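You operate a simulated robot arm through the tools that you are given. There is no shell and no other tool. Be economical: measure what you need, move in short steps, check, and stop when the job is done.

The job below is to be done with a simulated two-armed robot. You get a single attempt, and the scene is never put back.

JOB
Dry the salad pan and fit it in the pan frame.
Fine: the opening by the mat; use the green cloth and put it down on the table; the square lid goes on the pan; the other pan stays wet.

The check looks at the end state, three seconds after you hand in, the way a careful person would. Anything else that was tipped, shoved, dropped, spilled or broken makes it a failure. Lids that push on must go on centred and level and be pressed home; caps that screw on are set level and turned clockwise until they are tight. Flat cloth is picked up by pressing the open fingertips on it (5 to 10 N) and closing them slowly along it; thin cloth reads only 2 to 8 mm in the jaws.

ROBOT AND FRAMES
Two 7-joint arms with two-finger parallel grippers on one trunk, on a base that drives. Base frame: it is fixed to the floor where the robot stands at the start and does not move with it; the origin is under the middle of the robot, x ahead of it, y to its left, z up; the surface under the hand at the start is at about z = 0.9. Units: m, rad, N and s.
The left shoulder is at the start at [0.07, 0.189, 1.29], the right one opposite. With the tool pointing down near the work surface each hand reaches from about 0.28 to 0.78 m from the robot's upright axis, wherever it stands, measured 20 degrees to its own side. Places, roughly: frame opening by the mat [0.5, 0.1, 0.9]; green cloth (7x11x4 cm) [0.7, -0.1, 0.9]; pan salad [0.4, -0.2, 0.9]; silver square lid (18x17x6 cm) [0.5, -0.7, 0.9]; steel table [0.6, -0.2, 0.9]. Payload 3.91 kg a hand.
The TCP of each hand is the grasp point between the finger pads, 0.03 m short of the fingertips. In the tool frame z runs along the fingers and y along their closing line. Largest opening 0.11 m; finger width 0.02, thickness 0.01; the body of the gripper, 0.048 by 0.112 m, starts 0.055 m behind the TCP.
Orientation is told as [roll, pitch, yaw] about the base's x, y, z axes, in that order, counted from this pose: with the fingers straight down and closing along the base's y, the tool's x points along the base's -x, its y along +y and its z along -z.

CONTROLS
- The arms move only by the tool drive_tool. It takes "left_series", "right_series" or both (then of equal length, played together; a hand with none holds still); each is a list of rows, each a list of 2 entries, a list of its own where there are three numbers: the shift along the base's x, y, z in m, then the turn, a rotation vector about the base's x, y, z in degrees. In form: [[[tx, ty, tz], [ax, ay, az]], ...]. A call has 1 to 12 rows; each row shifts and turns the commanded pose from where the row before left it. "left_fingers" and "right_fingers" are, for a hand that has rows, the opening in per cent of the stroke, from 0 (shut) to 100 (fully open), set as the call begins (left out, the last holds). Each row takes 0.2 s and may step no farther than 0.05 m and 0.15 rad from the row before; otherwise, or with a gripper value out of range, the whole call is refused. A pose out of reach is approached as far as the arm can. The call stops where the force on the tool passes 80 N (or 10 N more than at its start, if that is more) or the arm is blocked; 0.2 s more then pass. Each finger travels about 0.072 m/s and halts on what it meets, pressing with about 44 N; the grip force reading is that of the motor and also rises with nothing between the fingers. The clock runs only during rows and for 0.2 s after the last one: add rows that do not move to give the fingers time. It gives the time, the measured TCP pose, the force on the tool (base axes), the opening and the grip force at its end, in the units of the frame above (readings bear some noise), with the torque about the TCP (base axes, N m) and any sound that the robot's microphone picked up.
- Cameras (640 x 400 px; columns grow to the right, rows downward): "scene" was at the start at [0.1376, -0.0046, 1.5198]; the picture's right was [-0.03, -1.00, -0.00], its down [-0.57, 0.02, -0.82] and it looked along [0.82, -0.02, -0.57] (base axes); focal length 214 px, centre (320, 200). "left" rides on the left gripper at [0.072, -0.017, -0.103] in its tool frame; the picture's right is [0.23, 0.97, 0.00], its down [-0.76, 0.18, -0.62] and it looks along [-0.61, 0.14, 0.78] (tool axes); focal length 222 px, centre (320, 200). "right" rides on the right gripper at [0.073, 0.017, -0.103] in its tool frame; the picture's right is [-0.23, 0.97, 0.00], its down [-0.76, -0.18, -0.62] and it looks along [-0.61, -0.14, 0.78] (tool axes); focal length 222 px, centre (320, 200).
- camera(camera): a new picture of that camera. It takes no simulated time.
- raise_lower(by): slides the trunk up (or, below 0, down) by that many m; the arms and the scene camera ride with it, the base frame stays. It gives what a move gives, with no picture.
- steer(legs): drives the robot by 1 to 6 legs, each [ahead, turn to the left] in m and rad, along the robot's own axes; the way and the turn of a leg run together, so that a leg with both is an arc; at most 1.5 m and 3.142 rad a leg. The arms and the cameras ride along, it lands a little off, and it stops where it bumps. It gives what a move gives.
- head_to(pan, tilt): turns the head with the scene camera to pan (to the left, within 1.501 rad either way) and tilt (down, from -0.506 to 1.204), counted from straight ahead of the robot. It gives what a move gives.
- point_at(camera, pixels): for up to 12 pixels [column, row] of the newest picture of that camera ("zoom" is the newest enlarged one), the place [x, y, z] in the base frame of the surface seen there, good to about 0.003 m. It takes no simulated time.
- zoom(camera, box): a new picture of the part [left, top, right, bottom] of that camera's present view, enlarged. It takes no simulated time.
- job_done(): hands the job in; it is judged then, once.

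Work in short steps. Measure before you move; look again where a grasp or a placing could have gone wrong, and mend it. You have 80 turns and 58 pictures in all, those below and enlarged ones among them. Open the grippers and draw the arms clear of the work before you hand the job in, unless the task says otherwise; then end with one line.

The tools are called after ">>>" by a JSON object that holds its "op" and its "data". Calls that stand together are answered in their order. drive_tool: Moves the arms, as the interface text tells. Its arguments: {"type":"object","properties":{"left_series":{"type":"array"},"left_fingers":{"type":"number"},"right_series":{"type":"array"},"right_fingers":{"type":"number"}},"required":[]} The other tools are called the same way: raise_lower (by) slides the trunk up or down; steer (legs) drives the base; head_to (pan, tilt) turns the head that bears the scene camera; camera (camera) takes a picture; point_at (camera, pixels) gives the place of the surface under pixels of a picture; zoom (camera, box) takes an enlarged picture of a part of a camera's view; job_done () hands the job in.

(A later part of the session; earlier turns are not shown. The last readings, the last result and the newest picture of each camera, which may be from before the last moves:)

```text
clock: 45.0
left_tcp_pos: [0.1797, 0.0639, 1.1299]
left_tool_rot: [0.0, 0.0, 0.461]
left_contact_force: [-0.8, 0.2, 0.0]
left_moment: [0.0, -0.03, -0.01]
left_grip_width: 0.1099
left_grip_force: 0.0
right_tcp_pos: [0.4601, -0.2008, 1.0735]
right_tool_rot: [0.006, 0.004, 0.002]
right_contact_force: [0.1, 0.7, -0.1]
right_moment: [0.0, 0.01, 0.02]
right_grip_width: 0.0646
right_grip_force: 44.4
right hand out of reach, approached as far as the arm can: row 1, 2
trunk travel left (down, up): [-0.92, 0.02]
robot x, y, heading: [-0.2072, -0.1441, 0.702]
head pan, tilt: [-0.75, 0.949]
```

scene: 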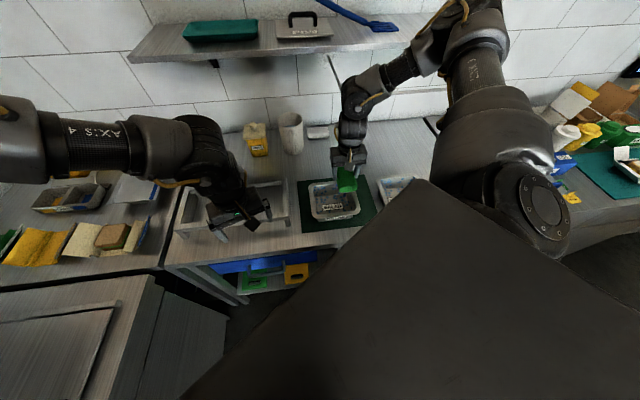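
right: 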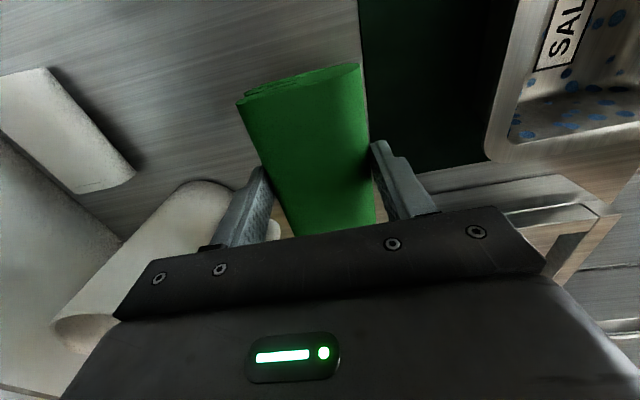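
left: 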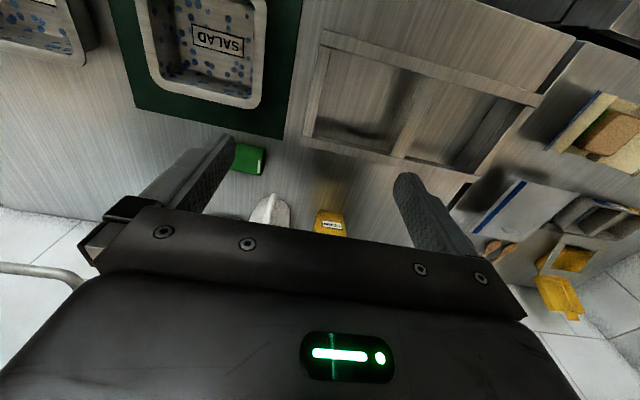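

The relative wrist yaw (-40°) is the binding limit. The cloth was gripped fine here at relative yaw +50–60°, so I rotate the hand back to yaw 90 and centre it.

>>> {"op": "drive_tool", "data": {"right_series": [[[0, 0, 0], [0, 0, 8.2]], [[0, 0, 0], [0, 0, 8.2]], [[0, 0, 0], [0, 0, 8.2]], [[0, 0, 0], [0, 0, 8.2]], [[0, 0, 0], [0, 0, 8.2]], [[0, 0, 0], [0, 0, 8.2]], [[-0.004, 0.005, 0], [0, 0, 8.2]], [[-0.004, 0.005, 0], [0, 0, 8.2]], [[-0.004, 0.003, 0], [0, 0, 8.2]], [[0, 0, 0], [0, 0, 8.2]], [[0, 0, 0], [0, 0, 8]], [[0, 0, 0], [0, 0, 0]]]}}

>>> {"op": "zoom", "data": {"camera": "scene", "box": [250, 100, 410, 220]}}

```text
clock: 47.6
left_tcp_pos: [0.1797, 0.0631, 1.1291]
left_tool_rot: [0.0, -0.001, 0.461]
left_contact_force: [0.2, 0.2, 0.1]
left_moment: [0.0, -0.01, 0.02]
left_grip_width: 0.1101
left_grip_force: 0.1
right_tcp_pos: [0.4467, -0.1894, 1.0743]
right_tool_rot: [0.005, 0.003, 1.569]
right_contact_force: [0.4, 0.0, -0.1]
right_moment: [0.01, 0.01, 0.02]
right_grip_width: 0.0648
right_grip_force: 44.1
trunk travel left (down, up): [-0.92, 0.02]
robot x, y, heading: [-0.2079, -0.1419, 0.704]
head pan, tilt: [-0.75, 0.949]
```

```text
3.33 times, centred on (330, 160) of scene
```

zoom: 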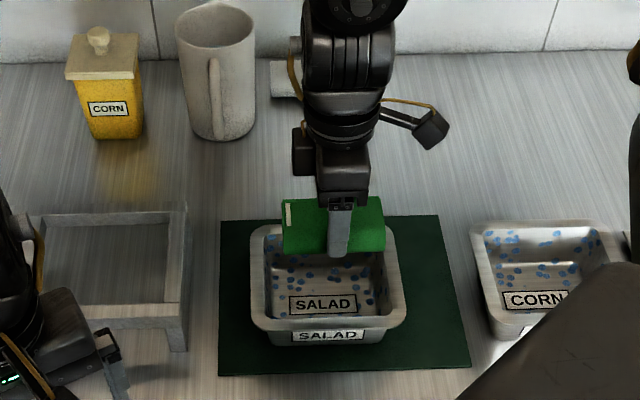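

Centred at last, with yaw 90 and the cloth above the pan. I descend into the pan to just above contact.

>>> {"op": "drive_tool", "data": {"right_series": [[[0.001, 0.001, -0.04], [0, 0, 0]], [[0, 0, -0.04], [0, 0, 0]], [[0, 0, -0.03], [0, 0, 0]], [[0, 0, -0.006], [0, 0, 0]]]}}

```text
clock: 48.6
left_tcp_pos: [0.1814, 0.0622, 1.129]
left_tool_rot: [0.003, 0.002, 0.459]
left_contact_force: [0.7, -0.2, 0.1]
left_moment: [0.01, 0.01, -0.03]
left_grip_width: 0.11
left_grip_force: 0.2
right_tcp_pos: [0.4388, -0.2032, 1.0178]
right_tool_rot: [0.007, 0.002, 1.568]
right_contact_force: [-0.8, -0.2, 0.1]
right_moment: [-0.03, -0.02, -0.02]
right_grip_width: 0.0647
right_grip_force: 44.1
right hand out of reach, approached as far as the arm can: row 2, 3, 4
trunk travel left (down, up): [-0.92, 0.02]
robot x, y, heading: [-0.2053, -0.1433, 0.699]
head pan, tilt: [-0.75, 0.949]
```

Going lower now needs the trunk low again. I lift the hand 0.1, lower the trunk 0.12, and recentre.

>>> {"op": "drive_tool", "data": {"right_series": [[[0.005, 0.008, 0.04], [0, 0, 0]], [[0.003, 0.008, 0.04], [0, 0, 0]], [[0, 0, 0.04], [0, 0, 0]]]}}

>>> {"op": "raise_lower", "data": {"by": -0.12}}

>>> {"op": "drive_tool", "data": {"right_series": [[[0, 0, -0.01], [0, 0, 0]], [[0, 0, -0.01], [0, 0, 0]], [[0, 0, 0], [0, 0, 0]]]}}

```text
clock: 49.4
left_tcp_pos: [0.1802, 0.0634, 1.1304]
left_tool_rot: [0.002, 0.0, 0.46]
left_contact_force: [-0.5, -0.1, -0.7]
left_moment: [0.01, 0.02, 0.03]
left_grip_width: 0.1102
left_grip_force: 0.0
right_tcp_pos: [0.4445, -0.184, 1.1364]
right_tool_rot: [0.005, 0.002, 1.567]
right_contact_force: [0.0, 0.1, -0.5]
right_moment: [-0.04, 0.0, -0.02]
right_grip_width: 0.0649
right_grip_force: 44.7
trunk travel left (down, up): [-0.92, 0.02]
robot x, y, heading: [-0.2094, -0.1407, 0.706]
head pan, tilt: [-0.75, 0.949]
```

```text
clock: 50.9
left_tcp_pos: [0.1808, 0.0631, 1.0097]
left_tool_rot: [0.001, 0.001, 0.461]
left_contact_force: [-0.1, -0.4, -1.0]
left_moment: [-0.01, 0.0, 0.0]
left_grip_width: 0.1099
left_grip_force: 0.3
right_tcp_pos: [0.4453, -0.1837, 1.0154]
right_tool_rot: [0.006, 0.002, 1.568]
right_contact_force: [0.4, 0.2, -1.0]
right_moment: [0.0, 0.03, 0.0]
right_grip_width: 0.065
right_grip_force: 43.8
trunk travel left (down, up): [-0.8, 0.14]
robot x, y, heading: [-0.2039, -0.1434, 0.702]
head pan, tilt: [-0.75, 0.949]
```

```text
clock: 51.7
left_tcp_pos: [0.1794, 0.0639, 1.0103]
left_tool_rot: [0.0, -0.001, 0.461]
left_contact_force: [0.2, 1.0, -0.7]
left_moment: [-0.02, -0.02, 0.02]
left_grip_width: 0.1098
left_grip_force: 0.0
right_tcp_pos: [0.4443, -0.1827, 0.9944]
right_tool_rot: [0.006, 0.002, 1.568]
right_contact_force: [0.4, 0.6, -0.9]
right_moment: [0.02, -0.05, 0.0]
right_grip_width: 0.0647
right_grip_force: 44.0
trunk travel left (down, up): [-0.8, 0.14]
robot x, y, heading: [-0.2057, -0.1415, 0.705]
head pan, tilt: [-0.75, 0.949]
```

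In reach now, with the cloth just above the pan floor level at (0.444,-0.183). I shift to the centre and lower to a light touch.

>>> {"op": "drive_tool", "data": {"right_series": [[[0.004, -0.004, -0.015], [0, 0, 0]], [[0, -0.001, -0.015], [0, 0, 0]], [[0, 0, -0.006], [0, 0, 0]], [[0, 0, -0.003], [0, 0, 0]], [[0, 0, -0.003], [0, 0, 0]]]}}

```text
clock: 52.9
left_tcp_pos: [0.1806, 0.063, 1.0094]
left_tool_rot: [0.0, 0.0, 0.461]
left_contact_force: [0.1, -0.7, 0.8]
left_moment: [0.01, 0.02, -0.01]
left_grip_width: 0.1096
left_grip_force: 0.1
right_tcp_pos: [0.4492, -0.1906, 0.952]
right_tool_rot: [0.004, 0.002, 1.568]
right_contact_force: [0.1, -0.4, -0.1]
right_moment: [0.07, 0.0, -0.03]
right_grip_width: 0.0648
right_grip_force: 44.6
trunk travel left (down, up): [-0.8, 0.14]
robot x, y, heading: [-0.2069, -0.1426, 0.702]
head pan, tilt: [-0.75, 0.949]
```

>>> {"op": "drive_tool", "data": {"right_series": [[[0, 0, -0.002], [0, 0, 0]], [[0, 0, -0.002], [0, 0, 0]], [[0, 0, 0], [0, 0, 0]]]}}

>>> {"op": "zoom", "data": {"camera": "scene", "box": [270, 120, 390, 220]}}

```text
clock: 53.7
left_tcp_pos: [0.1785, 0.0621, 1.0111]
left_tool_rot: [0.002, -0.002, 0.461]
left_contact_force: [-0.3, 0.2, 0.2]
left_moment: [0.0, -0.02, 0.02]
left_grip_width: 0.1102
left_grip_force: 0.1
right_tcp_pos: [0.449, -0.1906, 0.9524]
right_tool_rot: [-0.002, -0.001, 1.566]
right_contact_force: [2.0, -3.5, 26.8]
right_moment: [0.34, 0.04, -0.03]
right_grip_width: 0.0647
right_grip_force: 44.0
trunk travel left (down, up): [-0.8, 0.14]
robot x, y, heading: [-0.2076, -0.1438, 0.698]
head pan, tilt: [-0.75, 0.949]
```

```text
4.00 times, centred on (330, 170) of scene
```

zoom: 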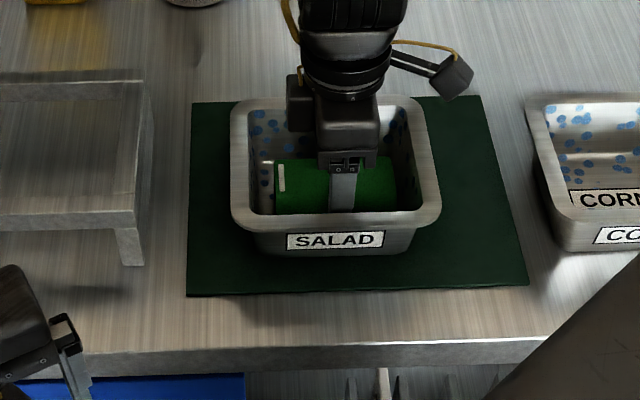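

Contact at 27 N, a bit firm. I ease up 1.2 mm and wipe back and forth in x and y with small strokes.

>>> {"op": "drive_tool", "data": {"right_series": [[[0, 0, -0.0002], [0, 0, 0]], [[0.007, 0.003, 0.0012], [0, 0, 0]], [[0.006, 0, 0], [0, 0, 0]], [[-0.01, 0, 0], [0, 0, 0]], [[-0.01, 0, 0], [0, 0, 0]], [[-0.007, 0, 0], [0, 0, 0]], [[0, -0.004, 0], [0, 0, 0]], [[0.01, 0, 0], [0, 0, 0]], [[0.01, 0, 0], [0, 0, 0]], [[0.007, 0.0, 0], [0, 0, 0]]]}}

```text
clock: 55.9
left_tcp_pos: [0.176, 0.0626, 1.0108]
left_tool_rot: [-0.002, -0.003, 0.46]
left_contact_force: [0.1, 0.4, -0.6]
left_moment: [-0.03, 0.03, -0.02]
left_grip_width: 0.11
left_grip_force: 0.1
right_tcp_pos: [0.4577, -0.1916, 0.9512]
right_tool_rot: [0.004, 0.004, 1.567]
right_contact_force: [-10.6, -1.4, 21.4]
right_moment: [0.29, 0.23, 0.1]
right_grip_width: 0.0644
right_grip_force: 44.1
trunk travel left (down, up): [-0.8, 0.14]
robot x, y, heading: [-0.2046, -0.1434, 0.698]
head pan, tilt: [-0.75, 0.949]
```

I lift out to see what was wiped and whether the pan moved.

>>> {"op": "drive_tool", "data": {"right_series": [[[-0.008, 0, 0.03], [0, 0, 0]], [[0, 0, 0.04], [0, 0, 0]], [[0, 0, 0.03], [0, 0, 0]]]}}

>>> {"op": "zoom", "data": {"camera": "scene", "box": [270, 120, 390, 220]}}

```text
clock: 56.7
left_tcp_pos: [0.1796, 0.0631, 1.01]
left_tool_rot: [-0.001, -0.001, 0.46]
left_contact_force: [0.8, 0.8, -0.2]
left_moment: [0.02, 0.01, 0.01]
left_grip_width: 0.1099
left_grip_force: 0.1
right_tcp_pos: [0.455, -0.1904, 1.0509]
right_tool_rot: [0.006, 0.002, 1.568]
right_contact_force: [0.0, 1.2, -0.1]
right_moment: [-0.01, 0.01, -0.02]
right_grip_width: 0.0647
right_grip_force: 43.6
trunk travel left (down, up): [-0.8, 0.14]
robot x, y, heading: [-0.2107, -0.1426, 0.705]
head pan, tilt: [-0.75, 0.949]
```

```text
4.00 times, centred on (330, 170) of scene
```

zoom: 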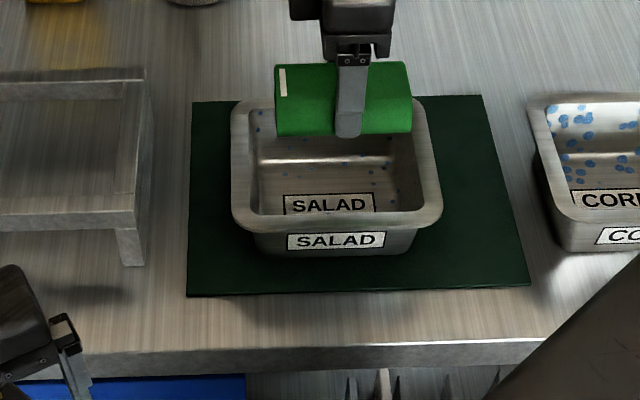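

Most drops are gone or shrunken, and the pan hardly moved. I go back in for a second, longer wiping pass.

>>> {"op": "drive_tool", "data": {"right_series": [[[-0.005, 0.001, -0.04], [0, 0, 0]], [[0, 0, -0.04], [0, 0, 0]], [[0, 0, -0.015], [0, 0, 0]], [[0, 0, -0.005], [0, 0, 0]]]}}

>>> {"op": "drive_tool", "data": {"right_series": [[[0.01, 0, 0], [0, 0, 0]], [[-0.01, 0, 0], [0, 0, 0]], [[-0.012, 0, 0], [0, 0, 0]], [[0.0, 0.005, 0], [0, 0, 0]], [[0.012, 0, 0], [0, 0, 0]], [[0.01, 0, 0], [0, 0, 0]], [[0, -0.008, 0], [0, 0, 0]], [[-0.01, 0, 0], [0, 0, 0]], [[-0.012, 0, 0], [0, 0, 0]], [[0.012, 0.003, 0], [0, 0, 0]]]}}

>>> {"op": "drive_tool", "data": {"right_series": [[[0.01, 0, 0], [0, 0, 0]], [[-0.01, 0.003, 0], [0, 0, 0]], [[-0.012, 0, 0], [0, 0, 0]], [[0.012, -0.003, 0], [0, 0, 0]], [[0, 0, 0.04], [0, 0, 0]], [[0, 0, 0.04], [0, 0, 0]], [[0, 0, 0.03], [0, 0, 0]]]}}

>>> {"op": "zoom", "data": {"camera": "scene", "box": [270, 120, 390, 220]}}

```text
clock: 57.7
left_tcp_pos: [0.1786, 0.0624, 1.0103]
left_tool_rot: [0.0, -0.001, 0.461]
left_contact_force: [0.8, 0.8, -0.4]
left_moment: [0.02, 0.01, 0.0]
left_grip_width: 0.11
left_grip_force: 0.0
right_tcp_pos: [0.4491, -0.1882, 0.9523]
right_tool_rot: [0.0, 0.003, 1.567]
right_contact_force: [2.4, -2.2, 12.8]
right_moment: [-0.4, -0.07, 0.1]
right_grip_width: 0.0647
right_grip_force: 44.1
trunk travel left (down, up): [-0.8, 0.14]
robot x, y, heading: [-0.2069, -0.143, 0.703]
head pan, tilt: [-0.75, 0.949]
```

```text
clock: 59.9
left_tcp_pos: [0.1789, 0.0634, 1.0088]
left_tool_rot: [0.0, 0.0, 0.461]
left_contact_force: [-0.7, -0.7, -0.8]
left_moment: [0.01, -0.02, 0.01]
left_grip_width: 0.11
left_grip_force: 0.1
right_tcp_pos: [0.4469, -0.1903, 0.9522]
right_tool_rot: [0.006, 0.004, 1.567]
right_contact_force: [-3.5, -0.6, 6.5]
right_moment: [0.14, -0.06, 0.11]
right_grip_width: 0.0646
right_grip_force: 43.7
trunk travel left (down, up): [-0.8, 0.14]
robot x, y, heading: [-0.2064, -0.1388, 0.7]
head pan, tilt: [-0.75, 0.949]
```

```text
clock: 61.5
left_tcp_pos: [0.1796, 0.0617, 1.0093]
left_tool_rot: [-0.001, -0.002, 0.459]
left_contact_force: [-0.4, -0.1, -0.2]
left_moment: [0.02, 0.0, -0.02]
left_grip_width: 0.1102
left_grip_force: 0.1
right_tcp_pos: [0.4446, -0.1893, 1.0603]
right_tool_rot: [0.005, 0.005, 1.567]
right_contact_force: [-0.1, 0.0, -0.5]
right_moment: [0.0, 0.0, 0.03]
right_grip_width: 0.0648
right_grip_force: 44.1
trunk travel left (down, up): [-0.8, 0.14]
robot x, y, heading: [-0.2113, -0.1391, 0.703]
head pan, tilt: [-0.75, 0.949]
```

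```text
4.00 times, centred on (330, 170) of scene
```

zoom: 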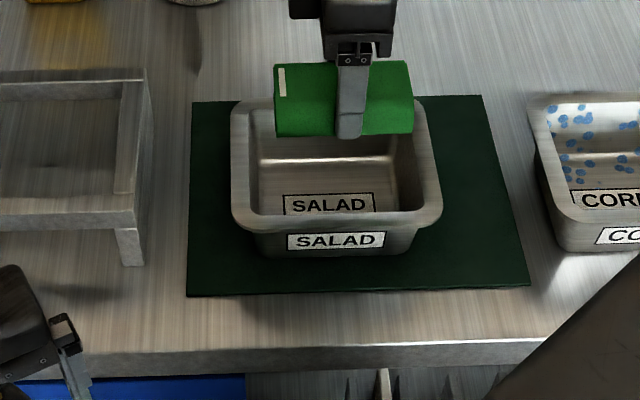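

It looks dry from here. I raise both hands, then drive forward 0.2 m to take the cloth back to its place on the table.

>>> {"op": "drive_tool", "data": {"right_series": [[[0, 0, 0.02], [0, 0, 0]], [[0, 0, 0], [0, 0, 0]], [[0, 0, 0], [0, 0, 0]]], "left_series": [[[0, 0, 0.04], [0, 0, 0]], [[0, 0, 0.04], [0, 0, 0]], [[0, 0, 0.04], [0, 0, 0]]]}}

>>> {"op": "camera", "data": {"camera": "right"}}

>>> {"op": "steer", "data": {"legs": [[0.2, 0]]}}

```text
clock: 62.3
left_tcp_pos: [0.1813, 0.0619, 1.1321]
left_tool_rot: [0.001, 0.001, 0.461]
left_contact_force: [0.7, 0.1, -0.4]
left_moment: [-0.03, 0.0, 0.01]
left_grip_width: 0.1101
left_grip_force: 0.0
right_tcp_pos: [0.4464, -0.1887, 1.0796]
right_tool_rot: [0.004, 0.004, 1.566]
right_contact_force: [1.2, 0.6, 0.2]
right_moment: [0.0, 0.02, 0.02]
right_grip_width: 0.0649
right_grip_force: 44.0
trunk travel left (down, up): [-0.8, 0.14]
robot x, y, heading: [-0.2062, -0.1384, 0.702]
head pan, tilt: [-0.75, 0.949]
```

```text
37 pictures are left
```

right: 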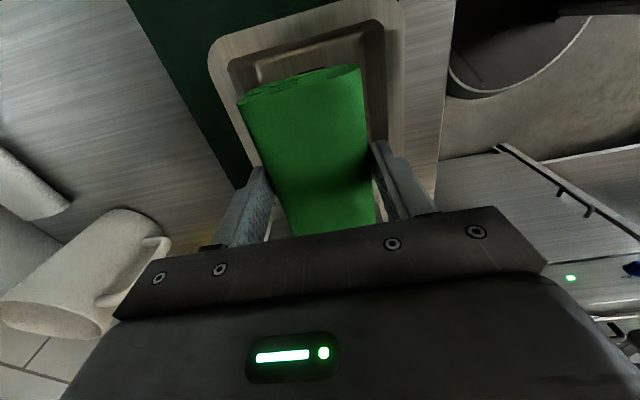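

```text
clock: 63.9
left_tcp_pos: [0.3328, 0.1944, 1.1343]
left_tool_rot: [0.0, -0.002, 0.465]
left_contact_force: [0.0, 0.5, 0.8]
left_moment: [0.02, 0.01, -0.01]
left_grip_width: 0.1098
left_grip_force: 0.1
right_tcp_pos: [0.5994, -0.0574, 1.0806]
right_tool_rot: [0.004, 0.002, 1.57]
right_contact_force: [-0.3, -0.6, -0.7]
right_moment: [0.0, -0.03, 0.0]
right_grip_width: 0.0645
right_grip_force: 43.8
trunk travel left (down, up): [-0.8, 0.14]
robot x, y, heading: [-0.0488, -0.0084, 0.708]
head pan, tilt: [-0.75, 0.949]
```

I move over the old cloth spot (0.652,-0.146) and lower to just above the table.

>>> {"op": "drive_tool", "data": {"right_series": [[[0, -0.04, 0], [0, 0, 0]], [[0.01, -0.04, 0], [0, 0, 0]], [[0.03, -0.009, -0.02], [0, 0, 0]], [[0.013, 0, -0.04], [0, 0, 0]], [[0, 0, -0.04], [0, 0, 0]], [[0, 0, -0.025], [0, 0, 0]], [[0, 0, 0], [0, 0, 0]]]}}

>>> {"op": "drive_tool", "data": {"right_series": [[[0, 0, -0.006], [0, 0, 0]], [[0, 0, -0.004], [0, 0, 0]], [[0, 0, 0], [0, 0, 0]]]}}

```text
clock: 65.5
left_tcp_pos: [0.3327, 0.1939, 1.1321]
left_tool_rot: [-0.001, 0.001, 0.464]
left_contact_force: [-0.3, 0.2, -0.5]
left_moment: [0.01, 0.02, 0.02]
left_grip_width: 0.1098
left_grip_force: 0.0
right_tcp_pos: [0.6533, -0.144, 0.9529]
right_tool_rot: [0.005, 0.003, 1.57]
right_contact_force: [0.0, 0.4, 0.4]
right_moment: [-0.01, -0.03, -0.01]
right_grip_width: 0.0645
right_grip_force: 44.1
trunk travel left (down, up): [-0.8, 0.14]
robot x, y, heading: [-0.0575, -0.0125, 0.709]
head pan, tilt: [-0.75, 0.949]
```

```text
clock: 66.3
left_tcp_pos: [0.3342, 0.1941, 1.1319]
left_tool_rot: [0.001, 0.0, 0.465]
left_contact_force: [-0.1, 0.0, -0.1]
left_moment: [0.03, 0.02, -0.01]
left_grip_width: 0.1099
left_grip_force: 0.1
right_tcp_pos: [0.6524, -0.1448, 0.943]
right_tool_rot: [0.003, 0.001, 1.572]
right_contact_force: [-0.1, 0.1, -0.7]
right_moment: [-0.02, 0.01, -0.02]
right_grip_width: 0.0645
right_grip_force: 44.0
trunk travel left (down, up): [-0.8, 0.14]
robot x, y, heading: [-0.0555, -0.008, 0.711]
head pan, tilt: [-0.75, 0.949]
```

At the grasp height again; I lower 1.5 mm, open, and rise.

>>> {"op": "drive_tool", "data": {"right_series": [[[0, 0, -0.0015], [0, 0, 0]], [[0, 0, 0], [0, 0, 0]]]}}

>>> {"op": "drive_tool", "data": {"right_series": [[[0, 0, 0], [0, 0, 0]], [[0, 0, 0], [0, 0, 0]], [[0, 0, 0], [0, 0, 0]], [[0, 0, 0], [0, 0, 0]], [[0, 0, 0.04], [0, 0, 0]], [[0, 0, 0.04], [0, 0, 0]], [[0, 0, 0.05], [0, 0, 0]], [[-0.02, 0, 0.02], [0, 0, 0]]], "right_fingers": 100}}

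>>> {"op": "camera", "data": {"camera": "scene"}}

```text
clock: 66.9
left_tcp_pos: [0.3333, 0.1945, 1.1329]
left_tool_rot: [0.0, 0.0, 0.466]
left_contact_force: [-0.1, 0.1, 0.6]
left_moment: [0.02, 0.01, 0.01]
left_grip_width: 0.1098
left_grip_force: 0.0
right_tcp_pos: [0.6532, -0.1431, 0.9435]
right_tool_rot: [0.003, 0.0, 1.573]
right_contact_force: [-0.1, 0.0, 7.0]
right_moment: [0.01, -0.24, 0.0]
right_grip_width: 0.065
right_grip_force: 44.1
trunk travel left (down, up): [-0.8, 0.14]
robot x, y, heading: [-0.0494, -0.0084, 0.71]
head pan, tilt: [-0.75, 0.949]
```

```text
clock: 68.7
left_tcp_pos: [0.3331, 0.1947, 1.1325]
left_tool_rot: [-0.001, 0.0, 0.463]
left_contact_force: [-1.0, -0.4, 0.2]
left_moment: [0.0, 0.01, 0.02]
left_grip_width: 0.1102
left_grip_force: 0.0
right_tcp_pos: [0.6296, -0.1462, 1.0959]
right_tool_rot: [0.004, 0.0, 1.57]
right_contact_force: [0.3, -0.7, 0.9]
right_moment: [0.01, -0.03, -0.01]
right_grip_width: 0.1102
right_grip_force: 0.0
trunk travel left (down, up): [-0.8, 0.14]
robot x, y, heading: [-0.05, -0.007, 0.704]
head pan, tilt: [-0.75, 0.949]
```

```text
36 pictures are left
```

scene: 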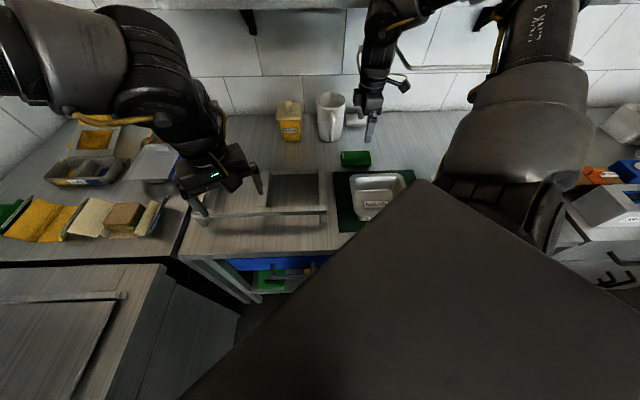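

The cloth lies at its place, and the pan shows no blue drops. I drive back 0.2 m to the wiping stance and close the right fingers partly, to grip the pan from inside by spreading.

>>> {"op": "steer", "data": {"legs": [[-0.2, 0]]}}

>>> {"op": "drive_tool", "data": {"right_series": [[[-0.01, 0.03, 0], [0, 0, 0]], [[-0.01, 0.03, -0.01], [0, 0, 0]], [[-0.01, 0.027, -0.02], [0, 0, 0]], [[0, 0, -0.02], [0, 0, 0]], [[0, 0, 0], [0, 0, 0]]], "right_fingers": 60}}

>>> {"op": "zoom", "data": {"camera": "scene", "box": [270, 120, 390, 220]}}

```text
clock: 70.3
left_tcp_pos: [0.1848, 0.0696, 1.1316]
left_tool_rot: [-0.001, 0.002, 0.47]
left_contact_force: [0.9, 0.6, -0.2]
left_moment: [0.0, 0.02, 0.01]
left_grip_width: 0.1097
left_grip_force: 0.1
right_tcp_pos: [0.4848, -0.2698, 1.0939]
right_tool_rot: [0.006, 0.004, 1.577]
right_contact_force: [0.2, -0.3, -0.2]
right_moment: [-0.02, 0.02, 0.03]
right_grip_width: 0.1099
right_grip_force: 0.0
trunk travel left (down, up): [-0.8, 0.14]
robot x, y, heading: [-0.2037, -0.1385, 0.707]
head pan, tilt: [-0.75, 0.949]
```

```text
clock: 71.5
left_tcp_pos: [0.1825, 0.068, 1.1325]
left_tool_rot: [0.001, 0.001, 0.472]
left_contact_force: [0.2, -0.4, 0.0]
left_moment: [-0.04, 0.0, 0.01]
left_grip_width: 0.1098
left_grip_force: 0.2
right_tcp_pos: [0.4508, -0.1834, 1.043]
right_tool_rot: [0.004, 0.002, 1.577]
right_contact_force: [-0.1, 0.1, 0.0]
right_moment: [-0.02, 0.0, -0.02]
right_grip_width: 0.0662
right_grip_force: 0.1
trunk travel left (down, up): [-0.8, 0.14]
robot x, y, heading: [-0.2039, -0.1374, 0.712]
head pan, tilt: [-0.75, 0.949]
```

```text
4.00 times, centred on (330, 170) of scene
```

zoom: 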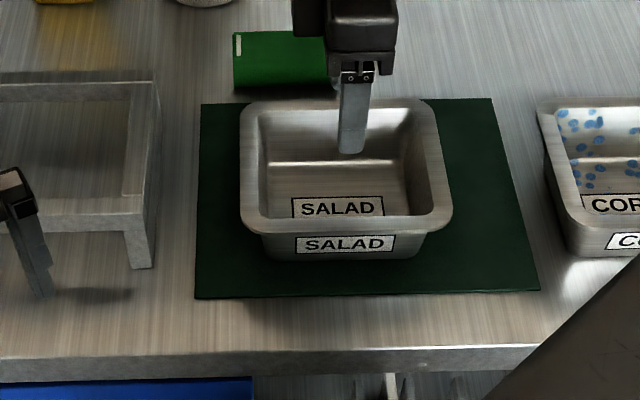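

The pan is clean. I measure the pan rim and the frame opening from this view before gripping.

>>> {"op": "point_at", "data": {"camera": "zoom", "pixels": [[250, 150], [262, 150], [243, 210], [440, 160], [418, 150], [449, 210], [300, 108], [300, 113], [345, 232], [345, 220], [270, 161], [412, 161]]}}

>>> {"op": "point_at", "data": {"camera": "zoom", "pixels": [[132, 110], [128, 180], [152, 110], [148, 180], [60, 100], [60, 83], [60, 218], [60, 212], [120, 218], [20, 215], [20, 98], [136, 195]]}}

```text
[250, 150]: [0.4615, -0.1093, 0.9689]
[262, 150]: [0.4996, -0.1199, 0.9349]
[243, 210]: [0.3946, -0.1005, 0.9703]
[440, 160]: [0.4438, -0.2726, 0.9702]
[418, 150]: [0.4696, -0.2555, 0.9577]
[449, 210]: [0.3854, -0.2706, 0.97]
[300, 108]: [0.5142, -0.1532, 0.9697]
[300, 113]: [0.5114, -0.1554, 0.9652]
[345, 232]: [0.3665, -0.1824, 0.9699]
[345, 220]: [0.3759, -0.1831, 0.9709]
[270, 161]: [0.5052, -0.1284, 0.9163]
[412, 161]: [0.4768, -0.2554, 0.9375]
```

```text
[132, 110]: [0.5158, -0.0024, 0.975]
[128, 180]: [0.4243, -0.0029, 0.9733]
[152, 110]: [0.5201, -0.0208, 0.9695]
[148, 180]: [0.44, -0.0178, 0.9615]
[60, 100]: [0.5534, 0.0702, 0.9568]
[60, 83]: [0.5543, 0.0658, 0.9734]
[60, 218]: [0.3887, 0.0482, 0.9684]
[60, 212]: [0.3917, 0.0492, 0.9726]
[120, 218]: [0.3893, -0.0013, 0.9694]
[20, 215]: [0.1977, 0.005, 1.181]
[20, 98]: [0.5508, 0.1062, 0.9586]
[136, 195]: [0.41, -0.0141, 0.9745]
```

Pan centre is (0.447,-0.186); opening centre is about (0.480,0.079), inner x 0.409…0.551, y -0.003…0.161. I descend into the pan and spread the fingers against the x walls.

>>> {"op": "drive_tool", "data": {"right_series": [[[-0.003, -0.003, -0.03], [0, 0, -0.4]], [[0, 0, -0.04], [0, 0, 0]], [[0, 0, -0.025], [0, 0, 0]], [[0, 0, 0], [0, 0, 0]]]}}

>>> {"op": "drive_tool", "data": {"right_series": [[[0, 0, 0], [0, 0, 0]], [[0, 0, 0], [0, 0, 0]], [[0, 0, 0], [0, 0, 0]], [[0, 0, 0], [0, 0, 0]]], "right_fingers": 100}}

```text
clock: 72.5
left_tcp_pos: [0.1822, 0.0677, 1.133]
left_tool_rot: [0.001, 0.001, 0.47]
left_contact_force: [0.5, 0.6, 0.5]
left_moment: [0.01, -0.04, -0.01]
left_grip_width: 0.1098
left_grip_force: 0.0
right_tcp_pos: [0.4489, -0.1887, 0.9517]
right_tool_rot: [0.002, 0.002, 1.57]
right_contact_force: [0.1, 0.1, 0.3]
right_moment: [0.01, -0.01, 0.07]
right_grip_width: 0.066
right_grip_force: 0.2
trunk travel left (down, up): [-0.8, 0.14]
robot x, y, heading: [-0.2043, -0.1407, 0.712]
head pan, tilt: [-0.75, 0.949]
```

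```text
clock: 73.5
left_tcp_pos: [0.1827, 0.0678, 1.1317]
left_tool_rot: [0.002, -0.001, 0.469]
left_contact_force: [0.7, 0.6, -1.0]
left_moment: [0.03, 0.01, -0.03]
left_grip_width: 0.1101
left_grip_force: 0.1
right_tcp_pos: [0.4484, -0.1876, 0.9497]
right_tool_rot: [0.005, 0.001, 1.568]
right_contact_force: [-2.3, -2.1, -2.3]
right_moment: [0.03, 0.12, 0.03]
right_grip_width: 0.0965
right_grip_force: 0.1
trunk travel left (down, up): [-0.8, 0.14]
robot x, y, heading: [-0.1989, -0.1362, 0.712]
head pan, tilt: [-0.75, 0.949]
```

The fingers halted at 96.5 mm against both walls, so the spread grip holds. I test-lift 15 mm.

>>> {"op": "drive_tool", "data": {"right_series": [[[0, 0, 0.005], [0, 0, 0]], [[0, 0, 0.01], [0, 0, 0]], [[0, 0, 0.0], [0, 0, 0]]]}}

>>> {"op": "zoom", "data": {"camera": "scene", "box": [270, 120, 390, 220]}}

```text
clock: 74.3
left_tcp_pos: [0.184, 0.0684, 1.1323]
left_tool_rot: [0.002, 0.002, 0.469]
left_contact_force: [0.0, 0.1, -0.1]
left_moment: [0.01, -0.01, -0.01]
left_grip_width: 0.1104
left_grip_force: 0.1
right_tcp_pos: [0.4501, -0.1864, 0.9634]
right_tool_rot: [0.004, 0.002, 1.569]
right_contact_force: [0.1, -0.2, -5.2]
right_moment: [0.0, -0.01, 0.02]
right_grip_width: 0.0964
right_grip_force: 0.1
trunk travel left (down, up): [-0.8, 0.14]
robot x, y, heading: [-0.2005, -0.1392, 0.717]
head pan, tilt: [-0.75, 0.949]
```

```text
4.00 times, centred on (330, 170) of scene
```

zoom: 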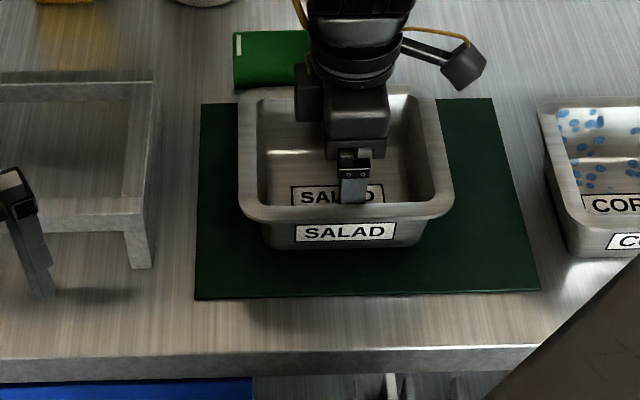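

The pan hangs level at 5 N. I raise it to clear the frame, then turn the base 0.4 left to swing it over the opening.

>>> {"op": "drive_tool", "data": {"right_series": [[[0, 0, 0.04], [0, 0, 0]], [[0, 0, 0.04], [0, 0, 0]], [[0, 0, 0.035], [0, 0, 0]], [[0, 0, 0], [0, 0, 0]]]}}

>>> {"op": "steer", "data": {"legs": [[0, 0.4]]}}

```text
clock: 75.3
left_tcp_pos: [0.1847, 0.0678, 1.1318]
left_tool_rot: [0.002, 0.002, 0.468]
left_contact_force: [1.3, 1.7, 0.4]
left_moment: [0.0, -0.02, 0.0]
left_grip_width: 0.1101
left_grip_force: 0.1
right_tcp_pos: [0.4502, -0.1874, 1.0805]
right_tool_rot: [0.006, 0.002, 1.57]
right_contact_force: [0.5, 0.0, -4.9]
right_moment: [0.0, 0.02, 0.03]
right_grip_width: 0.0965
right_grip_force: 0.0
trunk travel left (down, up): [-0.8, 0.14]
robot x, y, heading: [-0.2051, -0.1405, 0.714]
head pan, tilt: [-0.75, 0.949]
```

```text
clock: 76.9
left_tcp_pos: [0.0734, 0.2011, 1.1319]
left_tool_rot: [0.002, 0.0, 0.87]
left_contact_force: [-0.1, -0.1, -1.3]
left_moment: [0.02, 0.01, 0.01]
left_grip_width: 0.1099
left_grip_force: 0.0
right_tcp_pos: [0.4167, 0.0712, 1.0791]
right_tool_rot: [0.005, 0.001, 1.97]
right_contact_force: [0.8, 0.4, -5.0]
right_moment: [-0.03, -0.01, -0.04]
right_grip_width: 0.0964
right_grip_force: 0.0
trunk travel left (down, up): [-0.8, 0.14]
robot x, y, heading: [-0.2077, -0.1409, 1.113]
head pan, tilt: [-0.75, 0.949]
```

Now I yaw back by 22.9° and shift to (0.480,0.077), then turn the head to look.

>>> {"op": "drive_tool", "data": {"right_series": [[[0.02, 0.002, 0], [0, 0, -7.6]], [[0.02, 0.002, 0], [0, 0, -7.6]], [[0.02, 0.002, 0], [0, 0, -7.7]], [[0.003, 0, 0], [0, 0, 0]], [[0, 0, 0], [0, 0, 0]]]}}

>>> {"op": "head_to", "data": {"pan": -0.85, "tilt": 0.85}}

>>> {"op": "camera", "data": {"camera": "scene"}}

```text
clock: 78.1
left_tcp_pos: [0.0733, 0.2028, 1.132]
left_tool_rot: [0.003, -0.001, 0.869]
left_contact_force: [0.0, 0.2, -0.2]
left_moment: [0.0, -0.02, -0.01]
left_grip_width: 0.1101
left_grip_force: 0.0
right_tcp_pos: [0.4797, 0.0771, 1.0799]
right_tool_rot: [0.006, 0.004, 1.57]
right_contact_force: [-0.5, -0.2, -6.0]
right_moment: [-0.02, -0.01, -0.03]
right_grip_width: 0.0968
right_grip_force: 0.1
trunk travel left (down, up): [-0.8, 0.14]
robot x, y, heading: [-0.204, -0.141, 1.11]
head pan, tilt: [-0.75, 0.949]
```

```text
clock: 78.8
left_tcp_pos: [0.0725, 0.201, 1.1325]
left_tool_rot: [0.001, 0.0, 0.869]
left_contact_force: [-0.2, -0.2, -0.3]
left_moment: [0.04, 0.02, 0.01]
left_grip_width: 0.1101
left_grip_force: 0.0
right_tcp_pos: [0.4809, 0.0767, 1.08]
right_tool_rot: [0.006, 0.001, 1.57]
right_contact_force: [0.5, 0.0, -5.3]
right_moment: [-0.02, 0.0, 0.01]
right_grip_width: 0.0968
right_grip_force: 0.0
trunk travel left (down, up): [-0.8, 0.14]
robot x, y, heading: [-0.203, -0.1456, 1.111]
head pan, tilt: [-0.85, 0.85]
```

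```text
33 pictures are left
```

scene: 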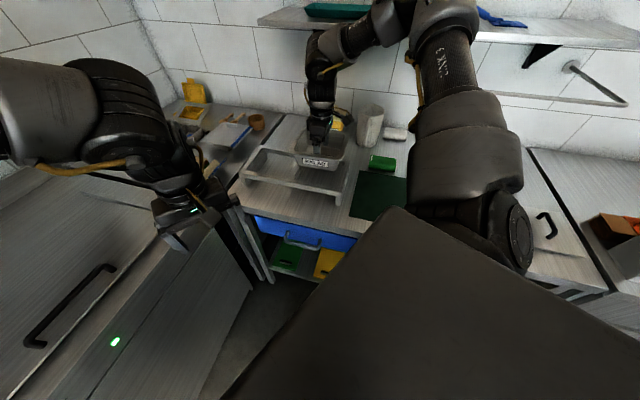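

I lower to about z 1.035 (pan bottom around 0.985), just above the frame, and look closely.

>>> {"op": "drive_tool", "data": {"right_series": [[[0, 0, -0.025], [0, 0, 0]], [[0, 0, -0.02], [0, 0, 0]], [[0, 0, 0], [0, 0, 0]]]}}

>>> {"op": "zoom", "data": {"camera": "scene", "box": [230, 110, 390, 220]}}

```text
clock: 79.6
left_tcp_pos: [0.0723, 0.2012, 1.1325]
left_tool_rot: [-0.001, -0.001, 0.869]
left_contact_force: [-0.3, 0.0, -0.3]
left_moment: [-0.02, -0.02, 0.01]
left_grip_width: 0.1099
left_grip_force: 0.1
right_tcp_pos: [0.4791, 0.0787, 1.0337]
right_tool_rot: [0.004, 0.001, 1.569]
right_contact_force: [-0.3, -0.2, -5.2]
right_moment: [-0.03, -0.02, -0.02]
right_grip_width: 0.0968
right_grip_force: 0.1
trunk travel left (down, up): [-0.8, 0.14]
robot x, y, heading: [-0.2041, -0.1354, 1.112]
head pan, tilt: [-0.85, 0.85]
```

```text
3.64 times, centred on (310, 165) of scene
```

zoom: 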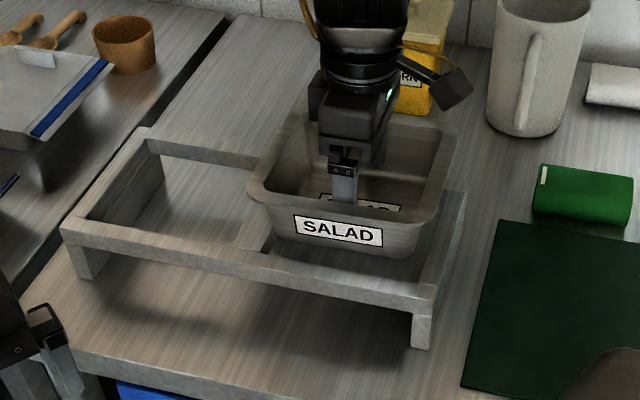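

The pan hovers over the right opening. I check rim and frame coordinates.

>>> {"op": "point_at", "data": {"camera": "zoom", "pixels": [[250, 190], [260, 165], [445, 150], [425, 220], [340, 208], [277, 240], [418, 250], [240, 235], [270, 245], [440, 225], [425, 275], [340, 282]]}}

```text
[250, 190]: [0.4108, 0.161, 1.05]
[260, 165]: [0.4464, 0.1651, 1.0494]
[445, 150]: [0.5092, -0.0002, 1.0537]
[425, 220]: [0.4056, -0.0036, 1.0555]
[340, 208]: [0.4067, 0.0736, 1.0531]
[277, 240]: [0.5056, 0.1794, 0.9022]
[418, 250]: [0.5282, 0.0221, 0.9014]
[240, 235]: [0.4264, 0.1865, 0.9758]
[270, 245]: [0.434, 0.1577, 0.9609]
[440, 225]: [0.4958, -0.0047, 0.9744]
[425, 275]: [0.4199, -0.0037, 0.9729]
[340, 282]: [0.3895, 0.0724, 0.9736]
```

Pan rim is centred around (0.480,0.080), matching the opening. I lower it in, slowing near the end.

>>> {"op": "drive_tool", "data": {"right_series": [[[0.001, 0, -0.02], [0, 0, 0]], [[0, 0, -0.02], [0, 0, 0]], [[0, 0, -0.012], [0, 0, 0]], [[0, 0, 0], [0, 0, 0]]]}}

>>> {"op": "drive_tool", "data": {"right_series": [[[0, 0, -0.005], [0, 0, 0]], [[0, 0, -0.003], [0, 0, 0]], [[0, 0, -0.002], [0, 0, 0]], [[0, 0, 0], [0, 0, 0]]]}}

```text
clock: 80.6
left_tcp_pos: [0.0736, 0.2029, 1.1308]
left_tool_rot: [0.002, -0.001, 0.868]
left_contact_force: [-0.2, 0.5, 0.1]
left_moment: [0.01, 0.01, 0.02]
left_grip_width: 0.1101
left_grip_force: 0.0
right_tcp_pos: [0.4812, 0.0773, 0.984]
right_tool_rot: [0.006, 0.003, 1.571]
right_contact_force: [0.8, -0.1, -4.8]
right_moment: [0.0, 0.01, 0.01]
right_grip_width: 0.0968
right_grip_force: 0.1
trunk travel left (down, up): [-0.8, 0.14]
robot x, y, heading: [-0.2001, -0.1422, 1.113]
head pan, tilt: [-0.85, 0.85]
```

```text
clock: 81.6
left_tcp_pos: [0.0725, 0.2021, 1.1322]
left_tool_rot: [0.001, 0.0, 0.868]
left_contact_force: [-1.1, 0.1, 0.1]
left_moment: [0.0, 0.03, -0.02]
left_grip_width: 0.1101
left_grip_force: 0.0
right_tcp_pos: [0.4815, 0.079, 0.9724]
right_tool_rot: [0.004, 0.003, 1.572]
right_contact_force: [-0.5, -0.9, -4.8]
right_moment: [-0.03, -0.02, 0.02]
right_grip_width: 0.097
right_grip_force: 0.0
trunk travel left (down, up): [-0.8, 0.14]
robot x, y, heading: [-0.2026, -0.1396, 1.112]
head pan, tilt: [-0.85, 0.85]
```

Going in freely with no side force; I continue in 2–3 mm steps until contact.

>>> {"op": "drive_tool", "data": {"right_series": [[[0, 0, -0.003], [0, 0, 0]], [[0, 0, -0.003], [0, 0, 0]], [[0, 0, 0], [0, 0, 0]]]}}

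>>> {"op": "drive_tool", "data": {"right_series": [[[0, 0, -0.002], [0, 0, 0]], [[0, 0, -0.002], [0, 0, 0]], [[0, 0, 0], [0, 0, 0]]]}}

>>> {"op": "zoom", "data": {"camera": "scene", "box": [230, 110, 390, 220]}}

```text
clock: 82.4
left_tcp_pos: [0.0731, 0.2012, 1.1314]
left_tool_rot: [0.002, -0.001, 0.87]
left_contact_force: [-0.1, -0.7, 0.0]
left_moment: [0.02, 0.0, 0.01]
left_grip_width: 0.1098
left_grip_force: 0.1
right_tcp_pos: [0.4805, 0.0776, 0.9662]
right_tool_rot: [0.005, 0.002, 1.57]
right_contact_force: [0.0, -0.2, -4.5]
right_moment: [-0.04, 0.02, 0.0]
right_grip_width: 0.0971
right_grip_force: 0.0
trunk travel left (down, up): [-0.8, 0.14]
robot x, y, heading: [-0.2031, -0.1393, 1.115]
head pan, tilt: [-0.85, 0.85]
```

```text
clock: 83.2
left_tcp_pos: [0.073, 0.2012, 1.1313]
left_tool_rot: [0.004, 0.0, 0.868]
left_contact_force: [-0.1, -1.4, 0.0]
left_moment: [0.0, 0.0, -0.02]
left_grip_width: 0.1101
left_grip_force: 0.1
right_tcp_pos: [0.4805, 0.078, 0.964]
right_tool_rot: [0.005, 0.003, 1.572]
right_contact_force: [0.1, -0.2, -3.9]
right_moment: [0.11, 0.08, 0.0]
right_grip_width: 0.097
right_grip_force: 0.0
trunk travel left (down, up): [-0.8, 0.14]
robot x, y, heading: [-0.2027, -0.1409, 1.113]
head pan, tilt: [-0.85, 0.85]
```

```text
3.64 times, centred on (310, 165) of scene
```

zoom: 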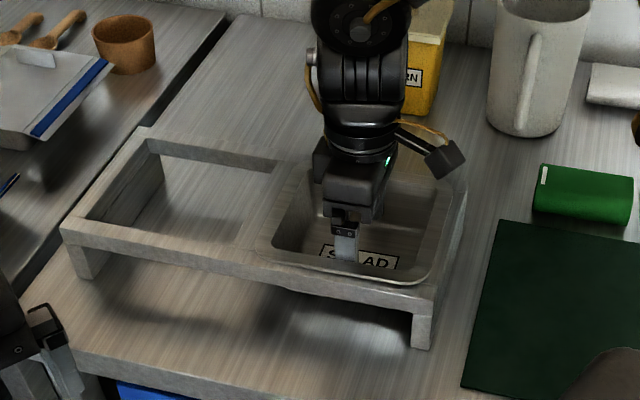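

The rim is down on the frame all round. I lower 1.5 mm more and check that the load transfers.

>>> {"op": "drive_tool", "data": {"right_series": [[[0, 0, -0.0015], [0, 0, 0]], [[0, 0, -0.001], [0, 0, 0]], [[0, 0, 0], [0, 0, 0]]]}}

```text
clock: 84.0
left_tcp_pos: [0.0723, 0.2016, 1.1313]
left_tool_rot: [0.0, 0.001, 0.87]
left_contact_force: [-0.6, 0.2, -0.4]
left_moment: [-0.01, 0.0, -0.02]
left_grip_width: 0.1101
left_grip_force: 0.0
right_tcp_pos: [0.4809, 0.0776, 0.9618]
right_tool_rot: [0.004, 0.003, 1.569]
right_contact_force: [2.3, -0.6, 1.7]
right_moment: [0.02, 0.18, 0.01]
right_grip_width: 0.097
right_grip_force: 0.1
trunk travel left (down, up): [-0.8, 0.14]
robot x, y, heading: [-0.2052, -0.1382, 1.108]
head pan, tilt: [-0.85, 0.85]
```

Load transferred (+1.7 N). I close the fingers to 60 % to release the walls, then rise.

>>> {"op": "drive_tool", "data": {"right_series": [[[0, 0, 0], [0, 0, 0]], [[0, 0, 0], [0, 0, 0]], [[0, 0, 0], [0, 0, 0]], [[0, 0, 0.03], [0, 0, 0]], [[0, 0, 0.04], [0, 0, 0]], [[0, 0, 0.04], [0, 0, 0]], [[0, 0, 0.03], [0, 0, 0]]], "right_fingers": 60}}

>>> {"op": "zoom", "data": {"camera": "scene", "box": [230, 110, 390, 220]}}

```text
clock: 85.6
left_tcp_pos: [0.0715, 0.2026, 1.1331]
left_tool_rot: [0.001, 0.002, 0.87]
left_contact_force: [-0.3, 0.5, 0.6]
left_moment: [-0.02, 0.0, 0.01]
left_grip_width: 0.1098
left_grip_force: 0.1
right_tcp_pos: [0.4799, 0.0736, 1.1012]
right_tool_rot: [0.006, 0.002, 1.571]
right_contact_force: [-1.0, 0.3, -0.3]
right_moment: [0.01, -0.02, -0.01]
right_grip_width: 0.0661
right_grip_force: 0.1
trunk travel left (down, up): [-0.8, 0.14]
robot x, y, heading: [-0.1972, -0.137, 1.11]
head pan, tilt: [-0.85, 0.85]
```

```text
3.64 times, centred on (310, 165) of scene
```

zoom: 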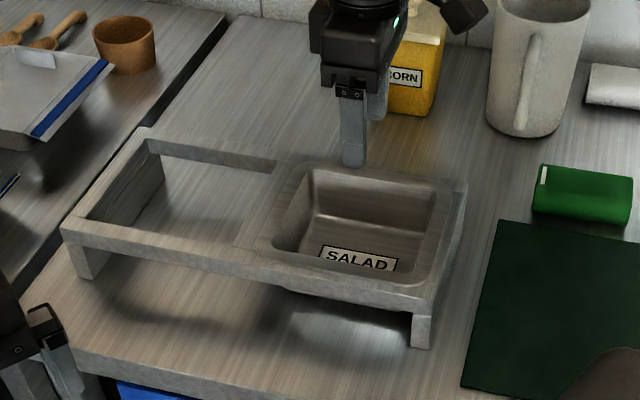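

Pan is seated. I measure its rim for the lid target.

>>> {"op": "point_at", "data": {"camera": "zoom", "pixels": [[290, 195], [276, 190], [270, 255], [340, 272], [355, 280], [420, 285], [445, 240], [455, 195], [400, 178], [330, 166], [285, 280], [308, 170]]}}

>>> {"op": "zoom", "data": {"camera": "scene", "box": [260, 140, 360, 210]}}

```text
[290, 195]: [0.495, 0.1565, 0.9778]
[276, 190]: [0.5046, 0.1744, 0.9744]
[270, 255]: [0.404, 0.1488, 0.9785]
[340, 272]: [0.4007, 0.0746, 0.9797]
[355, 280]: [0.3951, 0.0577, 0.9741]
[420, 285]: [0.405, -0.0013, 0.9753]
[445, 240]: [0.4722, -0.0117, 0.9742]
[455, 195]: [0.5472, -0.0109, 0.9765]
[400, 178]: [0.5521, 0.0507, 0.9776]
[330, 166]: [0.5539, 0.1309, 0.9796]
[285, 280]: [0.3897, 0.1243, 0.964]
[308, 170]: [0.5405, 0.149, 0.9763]
```

```text
5.71 times, centred on (310, 175) of scene
```

zoom: 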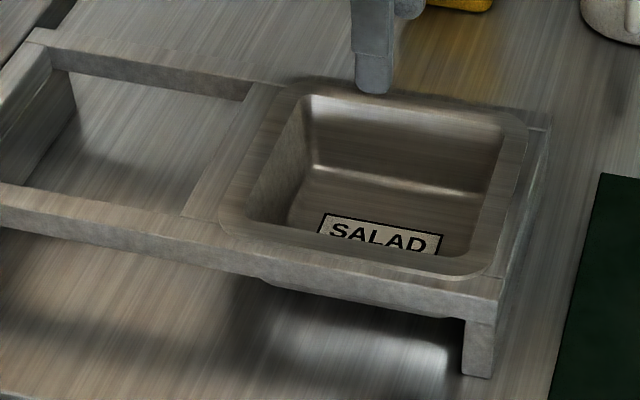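

It sits level, rim top at about 0.979. I measure outer rim edges in this sharper view.

>>> {"op": "point_at", "data": {"camera": "zoom", "pixels": [[236, 185], [242, 185], [262, 140], [268, 140], [517, 180], [522, 160], [508, 215], [360, 255], [360, 262], [400, 98], [400, 106], [460, 273]]}}

>>> {"op": "head_to", "data": {"pan": -1.45, "tilt": 0.75}}

>>> {"op": "camera", "data": {"camera": "scene"}}

```text
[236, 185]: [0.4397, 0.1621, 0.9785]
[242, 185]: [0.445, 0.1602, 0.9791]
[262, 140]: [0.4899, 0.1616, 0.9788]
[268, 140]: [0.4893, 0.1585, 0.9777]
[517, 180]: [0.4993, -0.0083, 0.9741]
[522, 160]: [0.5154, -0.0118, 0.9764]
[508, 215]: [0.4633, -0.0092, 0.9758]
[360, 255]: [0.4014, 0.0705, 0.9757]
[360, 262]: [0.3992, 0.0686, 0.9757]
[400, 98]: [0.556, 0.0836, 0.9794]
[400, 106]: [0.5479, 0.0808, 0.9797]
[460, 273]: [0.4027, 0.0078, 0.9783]
```

```text
clock: 86.6
left_tcp_pos: [0.0723, 0.2021, 1.1325]
left_tool_rot: [-0.001, -0.001, 0.87]
left_contact_force: [-0.5, 0.3, 0.9]
left_moment: [-0.01, -0.04, -0.03]
left_grip_width: 0.1099
left_grip_force: 0.0
right_tcp_pos: [0.48, 0.0748, 1.0998]
right_tool_rot: [0.005, 0.002, 1.571]
right_contact_force: [-0.2, -0.7, -0.1]
right_moment: [0.01, -0.02, -0.01]
right_grip_width: 0.066
right_grip_force: 0.1
trunk travel left (down, up): [-0.8, 0.14]
robot x, y, heading: [-0.2041, -0.1384, 1.113]
head pan, tilt: [-1.45, 0.75]
```

```text
28 pictures are left
```

scene: 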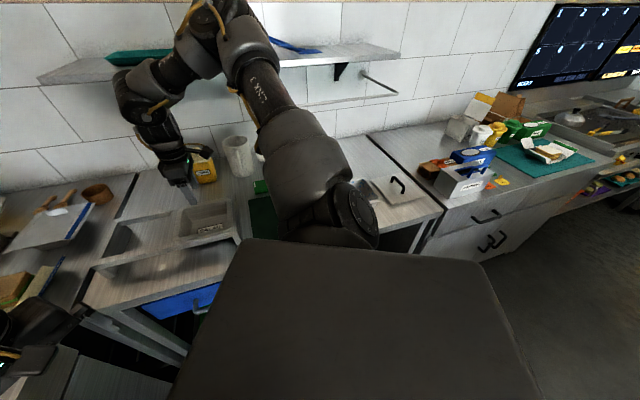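

Rim centre is about (0.479,0.078). Now I zoom on the lid at (400,188).

>>> {"op": "zoom", "data": {"camera": "scene", "box": [340, 150, 450, 235]}}

```text
4.71 times, centred on (395, 192) of scene
```

zoom: 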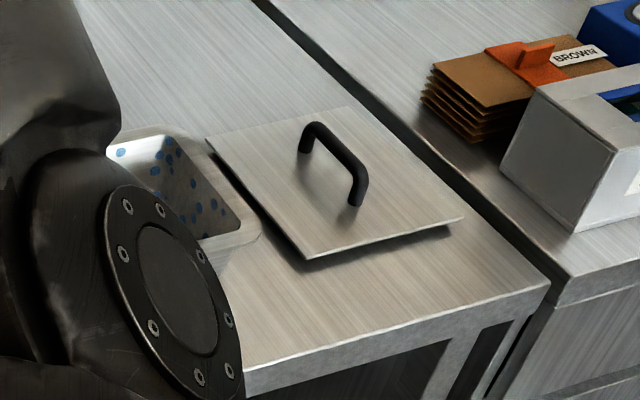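

>>> {"op": "point_at", "data": {"camera": "zoom", "pixels": [[209, 142], [348, 108], [462, 219], [308, 255], [315, 126], [357, 165], [340, 150], [306, 148], [356, 200], [250, 160], [390, 215], [400, 235]]}}

```text
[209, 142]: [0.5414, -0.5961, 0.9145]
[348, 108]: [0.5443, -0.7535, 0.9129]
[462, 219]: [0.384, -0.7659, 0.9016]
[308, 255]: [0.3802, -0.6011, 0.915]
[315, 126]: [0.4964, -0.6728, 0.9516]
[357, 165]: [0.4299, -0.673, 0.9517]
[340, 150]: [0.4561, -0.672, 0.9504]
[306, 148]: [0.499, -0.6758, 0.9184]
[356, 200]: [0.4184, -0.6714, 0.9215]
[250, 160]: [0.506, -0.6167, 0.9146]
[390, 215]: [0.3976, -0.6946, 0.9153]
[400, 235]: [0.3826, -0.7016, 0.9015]
```

Lid plate spans x 0.380…0.545, y -0.593…-0.757, top 0.915. Its handle runs along x (0.415…0.503) at y -0.673, top 0.954. I'll grip both handle legs with yaw 90, so I back off, turn right and come to the lid.

>>> {"op": "steer", "data": {"legs": [[-0.245, 0], [0, -0.75], [0.1, 0]]}}

>>> {"op": "drive_tool", "data": {"right_series": [[[0.01, -0.01, 0], [0, 0, 8]], [[0.01, -0.01, 0], [0, 0, 8]], [[0.01, -0.01, 0], [0, 0, 8]], [[0.01, -0.01, 0], [0, 0, 8]], [[0.01, -0.01, 0], [0, 0, 8]], [[0, 0, 0], [0, 0, 0]]], "right_fingers": 100}}

```text
clock: 91.1
left_tcp_pos: [0.2057, -0.2638, 1.1365]
left_tool_rot: [0.004, -0.007, 0.122]
left_contact_force: [0.4, 0.1, 0.4]
left_moment: [0.02, -0.08, 0.02]
left_grip_width: 0.1099
left_grip_force: 0.1
right_tcp_pos: [0.418, -0.6356, 1.1058]
right_tool_rot: [0.002, -0.005, 0.822]
right_contact_force: [-0.4, -0.8, 0.7]
right_moment: [0.03, -0.03, 0.03]
right_grip_width: 0.066
right_grip_force: 0.0
trunk travel left (down, up): [-0.8, 0.14]
robot x, y, heading: [-0.2227, -0.3264, 0.368]
head pan, tilt: [-1.45, 0.75]
```

```text
clock: 92.5
left_tcp_pos: [0.2121, -0.2613, 1.1317]
left_tool_rot: [-0.001, -0.001, 0.122]
left_contact_force: [-0.8, -0.8, -0.1]
left_moment: [0.03, -0.01, 0.02]
left_grip_width: 0.1103
left_grip_force: 0.0
right_tcp_pos: [0.475, -0.681, 1.0993]
right_tool_rot: [0.004, 0.003, 1.522]
right_contact_force: [0.4, -0.4, 0.1]
right_moment: [-0.01, 0.0, 0.02]
right_grip_width: 0.1099
right_grip_force: 0.0
trunk travel left (down, up): [-0.8, 0.14]
robot x, y, heading: [-0.2218, -0.3248, 0.363]
head pan, tilt: [-1.45, 0.75]
```

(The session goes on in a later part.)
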